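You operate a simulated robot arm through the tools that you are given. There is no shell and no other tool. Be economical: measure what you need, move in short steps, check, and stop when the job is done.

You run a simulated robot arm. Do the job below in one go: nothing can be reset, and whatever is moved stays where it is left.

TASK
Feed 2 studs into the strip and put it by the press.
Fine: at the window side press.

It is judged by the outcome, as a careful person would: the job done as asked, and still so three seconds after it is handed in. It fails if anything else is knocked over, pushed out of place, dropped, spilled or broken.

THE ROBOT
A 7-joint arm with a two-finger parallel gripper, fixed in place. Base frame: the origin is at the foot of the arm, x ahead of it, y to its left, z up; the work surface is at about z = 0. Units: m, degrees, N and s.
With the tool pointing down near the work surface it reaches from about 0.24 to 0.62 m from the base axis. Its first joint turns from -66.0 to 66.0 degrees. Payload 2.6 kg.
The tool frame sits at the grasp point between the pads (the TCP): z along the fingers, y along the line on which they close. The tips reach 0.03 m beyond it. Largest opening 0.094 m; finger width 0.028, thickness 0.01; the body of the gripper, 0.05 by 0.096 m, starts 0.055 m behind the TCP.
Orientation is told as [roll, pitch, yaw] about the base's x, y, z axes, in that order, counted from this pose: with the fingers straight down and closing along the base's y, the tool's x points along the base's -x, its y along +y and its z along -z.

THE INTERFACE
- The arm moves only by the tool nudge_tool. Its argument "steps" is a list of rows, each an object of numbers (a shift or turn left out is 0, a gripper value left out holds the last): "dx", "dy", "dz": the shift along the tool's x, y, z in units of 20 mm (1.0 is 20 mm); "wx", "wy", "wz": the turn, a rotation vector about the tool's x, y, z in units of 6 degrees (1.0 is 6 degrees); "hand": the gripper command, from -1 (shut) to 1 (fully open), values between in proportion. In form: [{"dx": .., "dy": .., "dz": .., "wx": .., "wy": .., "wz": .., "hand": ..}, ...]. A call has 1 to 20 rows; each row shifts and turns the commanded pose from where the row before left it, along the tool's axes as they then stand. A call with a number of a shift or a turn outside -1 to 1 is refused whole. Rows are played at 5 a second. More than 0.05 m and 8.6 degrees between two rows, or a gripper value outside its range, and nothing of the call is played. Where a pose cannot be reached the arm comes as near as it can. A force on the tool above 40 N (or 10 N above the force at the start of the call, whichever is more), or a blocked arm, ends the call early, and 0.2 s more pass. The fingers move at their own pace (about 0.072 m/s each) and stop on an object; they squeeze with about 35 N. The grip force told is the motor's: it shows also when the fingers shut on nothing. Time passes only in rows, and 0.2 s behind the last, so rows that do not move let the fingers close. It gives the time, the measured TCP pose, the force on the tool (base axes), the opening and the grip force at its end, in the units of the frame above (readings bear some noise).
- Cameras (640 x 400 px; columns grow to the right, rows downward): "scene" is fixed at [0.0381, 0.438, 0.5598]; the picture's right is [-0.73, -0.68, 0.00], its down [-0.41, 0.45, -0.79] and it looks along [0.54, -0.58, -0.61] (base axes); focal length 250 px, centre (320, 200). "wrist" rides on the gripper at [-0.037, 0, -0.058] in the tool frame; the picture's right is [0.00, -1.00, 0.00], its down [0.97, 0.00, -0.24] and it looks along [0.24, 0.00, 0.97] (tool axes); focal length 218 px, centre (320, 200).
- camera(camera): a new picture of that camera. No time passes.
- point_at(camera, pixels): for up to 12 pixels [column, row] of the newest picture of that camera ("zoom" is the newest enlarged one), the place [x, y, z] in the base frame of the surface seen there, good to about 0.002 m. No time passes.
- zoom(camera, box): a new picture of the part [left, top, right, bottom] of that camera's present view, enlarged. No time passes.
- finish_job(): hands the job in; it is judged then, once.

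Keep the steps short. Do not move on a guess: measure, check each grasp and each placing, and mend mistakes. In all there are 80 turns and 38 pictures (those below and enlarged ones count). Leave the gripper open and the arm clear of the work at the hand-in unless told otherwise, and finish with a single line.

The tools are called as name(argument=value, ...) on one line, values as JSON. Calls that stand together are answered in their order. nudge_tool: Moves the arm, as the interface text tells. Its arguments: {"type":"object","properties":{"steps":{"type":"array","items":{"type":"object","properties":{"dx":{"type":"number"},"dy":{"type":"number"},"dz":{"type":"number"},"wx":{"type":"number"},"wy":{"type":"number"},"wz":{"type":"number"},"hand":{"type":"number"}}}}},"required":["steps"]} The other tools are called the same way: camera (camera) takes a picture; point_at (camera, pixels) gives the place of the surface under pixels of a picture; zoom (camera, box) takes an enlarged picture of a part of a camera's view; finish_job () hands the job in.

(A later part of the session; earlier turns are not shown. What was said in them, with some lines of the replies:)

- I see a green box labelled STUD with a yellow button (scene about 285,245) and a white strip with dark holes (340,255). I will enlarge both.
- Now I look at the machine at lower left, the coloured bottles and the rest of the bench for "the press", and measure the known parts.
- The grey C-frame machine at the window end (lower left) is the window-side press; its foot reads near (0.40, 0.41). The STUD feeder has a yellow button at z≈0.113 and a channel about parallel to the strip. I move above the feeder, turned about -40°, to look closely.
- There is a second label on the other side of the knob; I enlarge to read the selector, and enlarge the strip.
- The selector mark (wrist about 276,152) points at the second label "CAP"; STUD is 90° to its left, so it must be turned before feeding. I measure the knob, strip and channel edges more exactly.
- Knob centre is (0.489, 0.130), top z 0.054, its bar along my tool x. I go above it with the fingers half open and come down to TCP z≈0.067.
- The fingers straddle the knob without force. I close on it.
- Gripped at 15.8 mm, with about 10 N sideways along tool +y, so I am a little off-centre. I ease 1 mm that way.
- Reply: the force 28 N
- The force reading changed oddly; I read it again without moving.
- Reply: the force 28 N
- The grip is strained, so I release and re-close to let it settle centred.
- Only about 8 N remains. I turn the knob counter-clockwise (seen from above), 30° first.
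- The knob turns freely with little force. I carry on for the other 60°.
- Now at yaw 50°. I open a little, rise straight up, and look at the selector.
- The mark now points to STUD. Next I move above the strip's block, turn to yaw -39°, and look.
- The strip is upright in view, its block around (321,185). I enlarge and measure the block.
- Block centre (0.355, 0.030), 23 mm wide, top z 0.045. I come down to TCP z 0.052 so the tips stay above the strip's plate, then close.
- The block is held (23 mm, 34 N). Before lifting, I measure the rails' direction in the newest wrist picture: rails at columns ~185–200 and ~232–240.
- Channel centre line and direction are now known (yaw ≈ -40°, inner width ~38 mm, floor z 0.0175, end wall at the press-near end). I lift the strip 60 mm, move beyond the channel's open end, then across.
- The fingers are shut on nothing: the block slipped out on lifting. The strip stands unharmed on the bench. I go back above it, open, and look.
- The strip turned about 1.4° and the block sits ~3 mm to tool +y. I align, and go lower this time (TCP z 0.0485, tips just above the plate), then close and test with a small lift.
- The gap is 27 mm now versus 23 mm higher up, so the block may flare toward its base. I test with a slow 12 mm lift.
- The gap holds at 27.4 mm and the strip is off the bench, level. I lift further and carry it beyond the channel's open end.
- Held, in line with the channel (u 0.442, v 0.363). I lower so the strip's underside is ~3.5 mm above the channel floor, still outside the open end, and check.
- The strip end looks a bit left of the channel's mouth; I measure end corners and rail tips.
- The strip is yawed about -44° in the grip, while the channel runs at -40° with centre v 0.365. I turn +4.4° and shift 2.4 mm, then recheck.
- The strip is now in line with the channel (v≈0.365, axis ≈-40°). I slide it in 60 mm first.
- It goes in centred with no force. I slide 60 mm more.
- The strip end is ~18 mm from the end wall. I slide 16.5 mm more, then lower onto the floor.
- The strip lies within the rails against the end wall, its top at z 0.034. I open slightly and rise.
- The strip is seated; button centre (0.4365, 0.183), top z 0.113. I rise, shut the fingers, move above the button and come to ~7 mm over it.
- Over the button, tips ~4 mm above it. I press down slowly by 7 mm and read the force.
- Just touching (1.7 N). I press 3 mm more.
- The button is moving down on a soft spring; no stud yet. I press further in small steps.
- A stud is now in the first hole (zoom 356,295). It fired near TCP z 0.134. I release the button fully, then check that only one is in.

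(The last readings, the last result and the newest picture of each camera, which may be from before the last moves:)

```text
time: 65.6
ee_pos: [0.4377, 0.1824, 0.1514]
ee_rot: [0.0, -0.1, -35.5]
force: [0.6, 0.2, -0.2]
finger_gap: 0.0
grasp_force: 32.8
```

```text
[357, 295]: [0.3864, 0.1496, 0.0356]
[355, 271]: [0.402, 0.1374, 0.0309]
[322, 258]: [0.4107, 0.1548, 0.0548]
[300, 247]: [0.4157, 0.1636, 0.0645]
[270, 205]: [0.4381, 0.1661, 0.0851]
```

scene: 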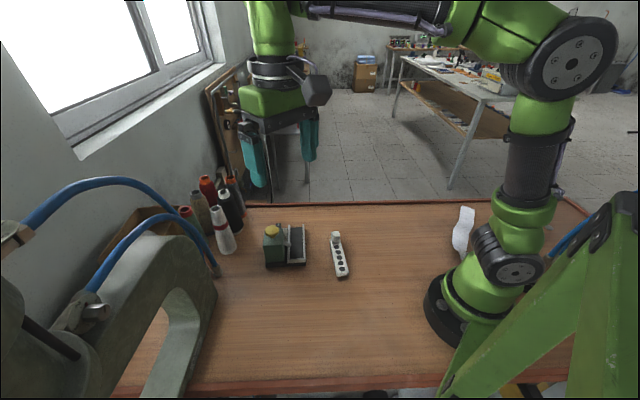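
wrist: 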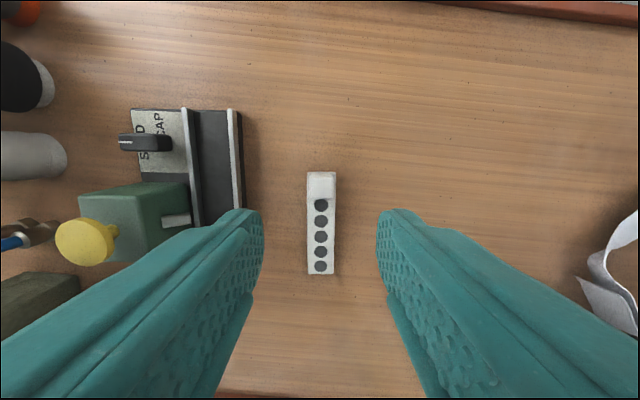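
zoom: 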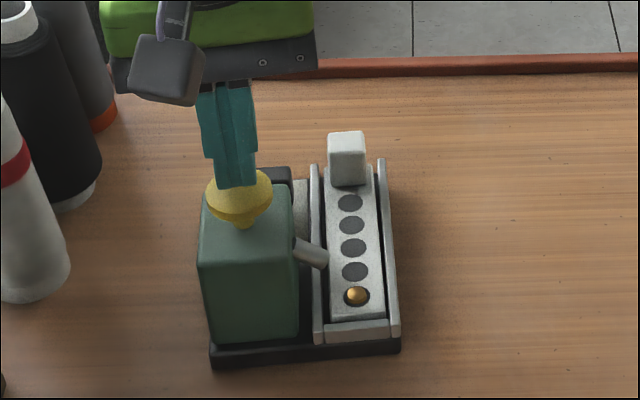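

Exactly one stud in, button back up. I press again to the same depth, then release.

nudge_tool(steps=[{"dz": 0.2}, {"dz": 0.2}, {"dz": 0.2}, {"dz": 0.1}, {"dz": 0.1}, {}, {"dz": -0.4}, {"dz": -0.4}, {"dz": -0.8}, {"dz": -0.8}, {}])

zoom(camera="scene", box=[250, 190, 330, 275])

```text
time: 68.0
ee_pos: [0.4375, 0.1823, 0.1824]
ee_rot: [0.0, 0.0, -35.6]
force: [-0.3, 0.4, -0.3]
finger_gap: 0.0001
grasp_force: 32.7
```

```text
4.71 times, centred on (290, 232) of scene
```

zoom: 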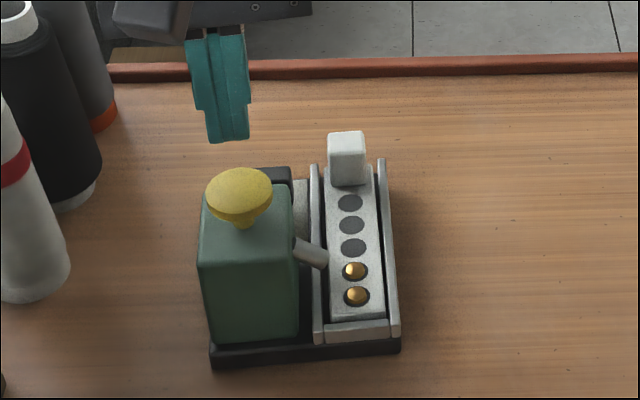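

Two studs are in, holes 1 and 2. Now I go back over the block, retracing my moves exactly, with the fingers opened to 36 mm.

nudge_tool(steps=[{"dx": -0.7, "dy": -0.528, "hand": -0.22}, {"dx": -0.7, "dy": -0.528}, {"dx": -0.7, "dy": -0.528}, {"dx": -0.7, "dy": -0.528}, {"dx": -0.7, "dy": -0.528}, {"dx": -0.7, "dy": -0.528}, {}, {"dz": 0.8}, {"dz": 0.8}, {"dz": 0.8}, {"dz": 0.8}, {"dz": 0.8}, {"dz": 0.6}, {"dz": 0.6}, {"dz": 0.55}, {}])

nudge_tool(steps=[{"hand": -0.5}, {"hand": -1}, {}, {}])

```text
time: 71.4
ee_pos: [0.4687, 0.0843, 0.0653]
ee_rot: [0.0, 0.1, -35.7]
force: [0.4, -1.0, 0.1]
finger_gap: 0.0366
grasp_force: 0.1
```

```text
time: 72.4
ee_pos: [0.4695, 0.0846, 0.0666]
ee_rot: [0.1, -0.1, -35.7]
force: [2.6, 1.6, 8.6]
finger_gap: 0.0235
grasp_force: 35.3
```

The gap is 23.5 mm with an 8.6 N upward force: the strip settled ~3 mm lower, so I'm on the sloping part. I reopen, go 3 mm lower (tips ~0.033, above the rails at 0.028) and close again.

nudge_tool(steps=[{"hand": -0.22}, {}, {"dz": 0.08}, {"dz": 0.08}, {}, {"hand": -0.5}, {"hand": -1}, {}, {}])

```text
time: 74.4
ee_pos: [0.4689, 0.0826, 0.0636]
ee_rot: [0.0, 0.0, -35.6]
force: [0.2, -0.7, -0.2]
finger_gap: 0.0273
grasp_force: 35.0
```

Firm at 27.3 mm with no strain. I lift 4 mm and slide the strip out the way it came, half first.

nudge_tool(steps=[{"dz": -0.1}, {"dz": -0.1}, {}, {"dx": -0.5, "dy": -0.0375}, {"dx": -0.5, "dy": -0.0375}, {"dx": -0.5, "dy": -0.0375}, {"dx": -0.5, "dy": -0.0375}, {"dx": -0.5, "dy": -0.0375}, {"dx": -0.5, "dy": -0.0375}, {}])

zoom(camera="scene", box=[250, 180, 340, 275])

```text
time: 76.6
ee_pos: [0.5155, 0.045, 0.0671]
ee_rot: [0.0, 0.1, -35.7]
force: [-0.2, -0.1, -0.3]
finger_gap: 0.0271
grasp_force: 35.3
```

```text
4.21 times, centred on (295, 228) of scene
```

zoom: 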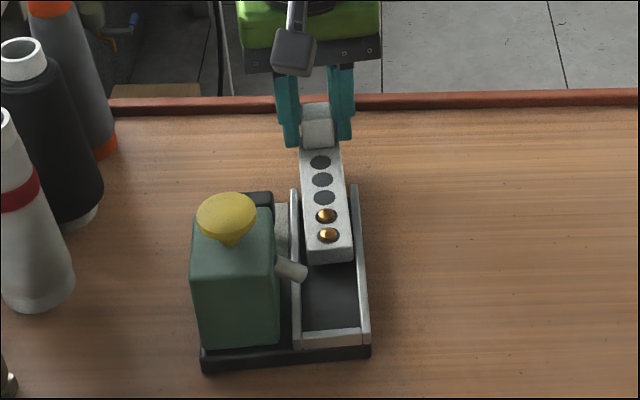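

The strip is out from under the nozzle with both studs in place. While here, I measure the press and its hoses to choose a clear place beside it.

point_at(camera="scene", pixels=[[214, 290], [216, 305], [212, 325], [205, 355], [192, 392], [214, 264], [205, 250], [190, 230], [170, 217], [200, 262], [180, 255], [222, 272]])

point_at(camera="scene", pixels=[[150, 180], [180, 200], [195, 215], [205, 235], [250, 330], [230, 320], [240, 370], [225, 340], [222, 300], [250, 385], [235, 300], [225, 365]])

```text
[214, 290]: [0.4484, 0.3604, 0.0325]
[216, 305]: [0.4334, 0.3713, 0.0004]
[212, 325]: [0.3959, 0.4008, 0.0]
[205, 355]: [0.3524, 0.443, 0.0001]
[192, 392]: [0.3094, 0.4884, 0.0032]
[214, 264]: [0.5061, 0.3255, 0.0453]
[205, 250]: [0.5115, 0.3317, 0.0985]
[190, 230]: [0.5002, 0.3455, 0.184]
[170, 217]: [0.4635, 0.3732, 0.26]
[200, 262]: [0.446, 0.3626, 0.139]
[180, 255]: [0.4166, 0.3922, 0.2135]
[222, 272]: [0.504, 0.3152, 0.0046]
```

```text
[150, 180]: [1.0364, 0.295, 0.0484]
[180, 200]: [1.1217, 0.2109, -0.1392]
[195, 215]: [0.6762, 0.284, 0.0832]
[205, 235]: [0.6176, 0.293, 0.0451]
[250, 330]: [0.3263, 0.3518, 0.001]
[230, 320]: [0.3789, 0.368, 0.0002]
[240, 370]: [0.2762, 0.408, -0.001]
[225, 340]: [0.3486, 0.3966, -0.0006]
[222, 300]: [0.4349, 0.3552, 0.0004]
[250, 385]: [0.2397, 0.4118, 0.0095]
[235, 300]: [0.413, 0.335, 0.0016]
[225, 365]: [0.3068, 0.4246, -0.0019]
```

The press's side plane is at v≈0.563 (e.g. (0.396,0.401,0)), clear bench beside it. I will lay the strip parallel to it, block at about (0.422, 0.301). First lift to clear the button, then move back along the channel direction.

nudge_tool(steps=[{"dz": -0.5}, {"dz": -0.6}, {"dz": -0.6}, {"dz": -0.6}, {"dz": -0.6}, {"dz": -0.6}, {"dz": -0.6}, {"dz": -0.6}, {"dz": -0.6}, {"dz": -0.6}, {"dz": -0.2}, {}])

nudge_tool(steps=[{"dx": 0.735, "dy": 0.055}, {"dx": 0.735, "dy": 0.055}, {"dx": 0.735, "dy": 0.055}, {"dx": 0.735, "dy": 0.055}, {"dx": 0.735, "dy": 0.055}, {"dx": 0.735, "dy": 0.055}, {"dx": 0.735, "dy": 0.055}, {"dx": 0.735, "dy": 0.055}, {"dx": 0.735, "dy": 0.055}, {"dx": 0.735, "dy": 0.055}, {"dx": 0.735, "dy": 0.055}, {"dx": 0.735, "dy": 0.055}, {"dx": 0.735, "dy": 0.055}, {"dx": 0.735, "dy": 0.055}, {"dx": 0.735, "dy": 0.055}, {"dx": 0.735, "dy": 0.055}, {}])

nudge_tool(steps=[{"dx": -0.052, "dy": 0.678}, {"dx": -0.052, "dy": 0.678}, {"dx": -0.052, "dy": 0.678}, {"dx": -0.052, "dy": 0.678}, {"dx": -0.052, "dy": 0.678}, {"dx": -0.052, "dy": 0.678}, {"dx": -0.052, "dy": 0.678}, {"dx": -0.052, "dy": 0.678}, {}])

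camera(camera="scene")

```text
time: 79.2
ee_pos: [0.5135, 0.0447, 0.1885]
ee_rot: [0.0, -0.1, -35.6]
force: [0.6, 0.5, -1.2]
finger_gap: 0.0273
grasp_force: 35.1
```

```text
time: 82.8
ee_pos: [0.3326, 0.1966, 0.1891]
ee_rot: [0.0, -0.1, -35.6]
force: [-0.6, 0.1, -0.6]
finger_gap: 0.0272
grasp_force: 35.4
```

```text
time: 84.8
ee_pos: [0.4046, 0.2786, 0.1873]
ee_rot: [0.0, 0.0, -35.6]
force: [-0.8, 0.0, -0.4]
finger_gap: 0.0272
grasp_force: 34.8
```

```text
3 pictures are left
```

scene: 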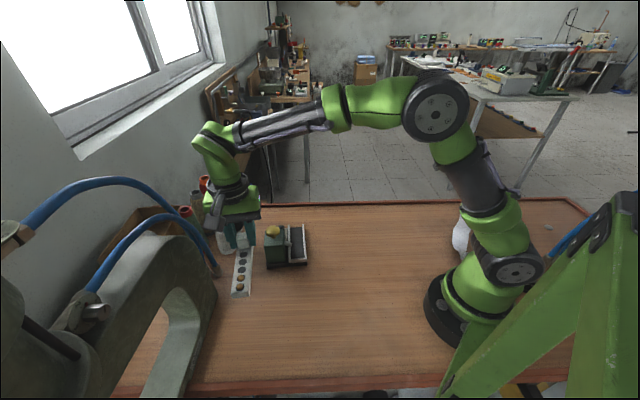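

Held, both studs visible (240,270–285). I move the last 27 mm toward the press and descend most of the way.

nudge_tool(steps=[{"dx": -0.05, "dy": 0.66}, {"dx": -0.05, "dy": 0.66}, {}, {"dz": 0.6}, {"dz": 0.6}, {"dz": 0.6}, {"dz": 0.6}, {"dz": 0.6}, {"dz": 0.6}, {"dz": 0.6}, {"dz": 0.6}, {"dz": 0.6}, {"dz": 0.6}, {"dz": 0.4}, {}])

nudge_tool(steps=[{"dz": 0.1}, {"dz": 0.08}, {}])

zoom(camera="scene", box=[170, 200, 310, 310])

point_at(camera="scene", pixels=[[220, 300]])

```text
time: 88.0
ee_pos: [0.4199, 0.2978, 0.0602]
ee_rot: [0.0, -0.1, -35.6]
force: [0.2, -0.5, -0.1]
finger_gap: 0.0276
grasp_force: 35.3
```

```text
time: 88.8
ee_pos: [0.4199, 0.2987, 0.0588]
ee_rot: [0.0, 0.1, -35.6]
force: [0.1, -0.4, -0.7]
finger_gap: 0.0277
grasp_force: 34.2
```

```text
3.64 times, centred on (240, 255) of scene
```

zoom: 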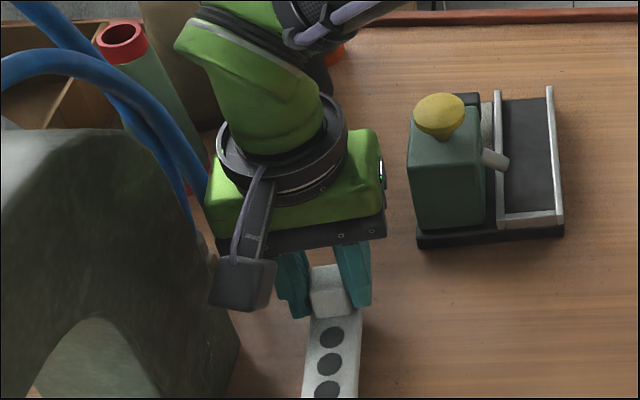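

```text
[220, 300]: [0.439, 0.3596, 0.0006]
```

I measure the strip's height over the bench in this picture.

point_at(camera="zoom", pixels=[[350, 340], [313, 370], [354, 370], [331, 336], [328, 388], [235, 350], [385, 350]])

```text
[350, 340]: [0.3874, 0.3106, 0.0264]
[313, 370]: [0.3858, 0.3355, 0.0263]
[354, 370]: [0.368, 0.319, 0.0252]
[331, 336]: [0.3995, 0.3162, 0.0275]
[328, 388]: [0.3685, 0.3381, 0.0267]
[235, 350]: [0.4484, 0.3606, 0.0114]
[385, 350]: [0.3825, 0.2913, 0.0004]
```

The strip top reads 0.0265 against 0.0165 on the bench: 10 mm to go. I lower slowly until it touches.

nudge_tool(steps=[{"dz": 0.1}, {"dz": 0.1}, {"dz": 0.1}, {"dz": 0.1}, {"dz": 0.05}, {}])

```text
time: 90.2
ee_pos: [0.4203, 0.3011, 0.048]
ee_rot: [0.0, 0.1, -35.6]
force: [0.1, -0.2, -0.4]
finger_gap: 0.0272
grasp_force: 35.2
```

nudge_tool(steps=[{"dz": 0.05}, {}])

```text
time: 90.8
ee_pos: [0.4208, 0.2992, 0.0476]
ee_rot: [0.0, 0.0, -35.6]
force: [0.7, 0.9, 0.8]
finger_gap: 0.0274
grasp_force: 34.9
```

At bench height. I open to ~40 mm, rise straight up, then move away from the press.

nudge_tool(steps=[{"hand": -0.5}, {"hand": -0.15}, {}, {"dz": -0.3}, {"dz": -0.7}, {"dz": -0.8}, {"dz": -0.8}, {"dz": -0.8}, {"dz": -0.8}, {"dz": -0.8}, {"dz": -0.8}, {"dz": -0.8}, {"dz": -0.8}, {}])

nudge_tool(steps=[{"dy": -0.8, "hand": 1}, {"dy": -0.8}, {"dy": -0.8}, {"dy": -0.8}, {"dy": -0.8}, {"dy": -0.8}, {"dy": -0.8}, {"dy": -0.8}, {"dy": -0.8}, {"dy": -0.8}, {}])

zoom(camera="scene", box=[150, 190, 350, 330])

point_at(camera="zoom", pixels=[[270, 280], [258, 320], [300, 250], [275, 240], [240, 330]])

```text
time: 93.8
ee_pos: [0.4187, 0.3013, 0.194]
ee_rot: [0.0, 0.0, -35.6]
force: [-0.2, 0.1, -0.2]
finger_gap: 0.0399
grasp_force: 0.0
```

```text
time: 96.2
ee_pos: [0.3287, 0.169, 0.1955]
ee_rot: [-0.1, -0.1, -35.5]
force: [0.1, 0.4, -0.2]
finger_gap: 0.0939
grasp_force: 0.1
```

```text
2.86 times, centred on (250, 260) of scene
```

zoom: 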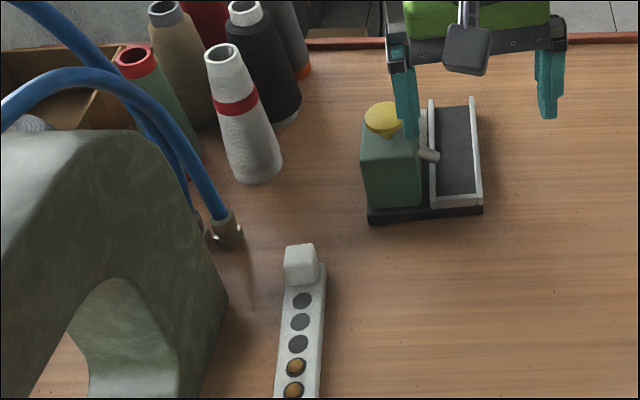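

```text
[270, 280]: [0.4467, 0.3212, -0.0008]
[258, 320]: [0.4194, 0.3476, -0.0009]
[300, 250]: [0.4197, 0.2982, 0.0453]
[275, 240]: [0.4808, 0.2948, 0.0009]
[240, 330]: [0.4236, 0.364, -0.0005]
```

The strip lies flat beside the window-side press with two studs in it. The feeder and bottles stand as before, and the open gripper is clear, so I hand in.

finish_job()

```text
The job is handed in.
```

The strip holds two studs and lies flat on the bench about 4–5 cm from the window-side press; I turned the feeder's selector from CAP to STUD and left it there, and the gripper is open and clear.
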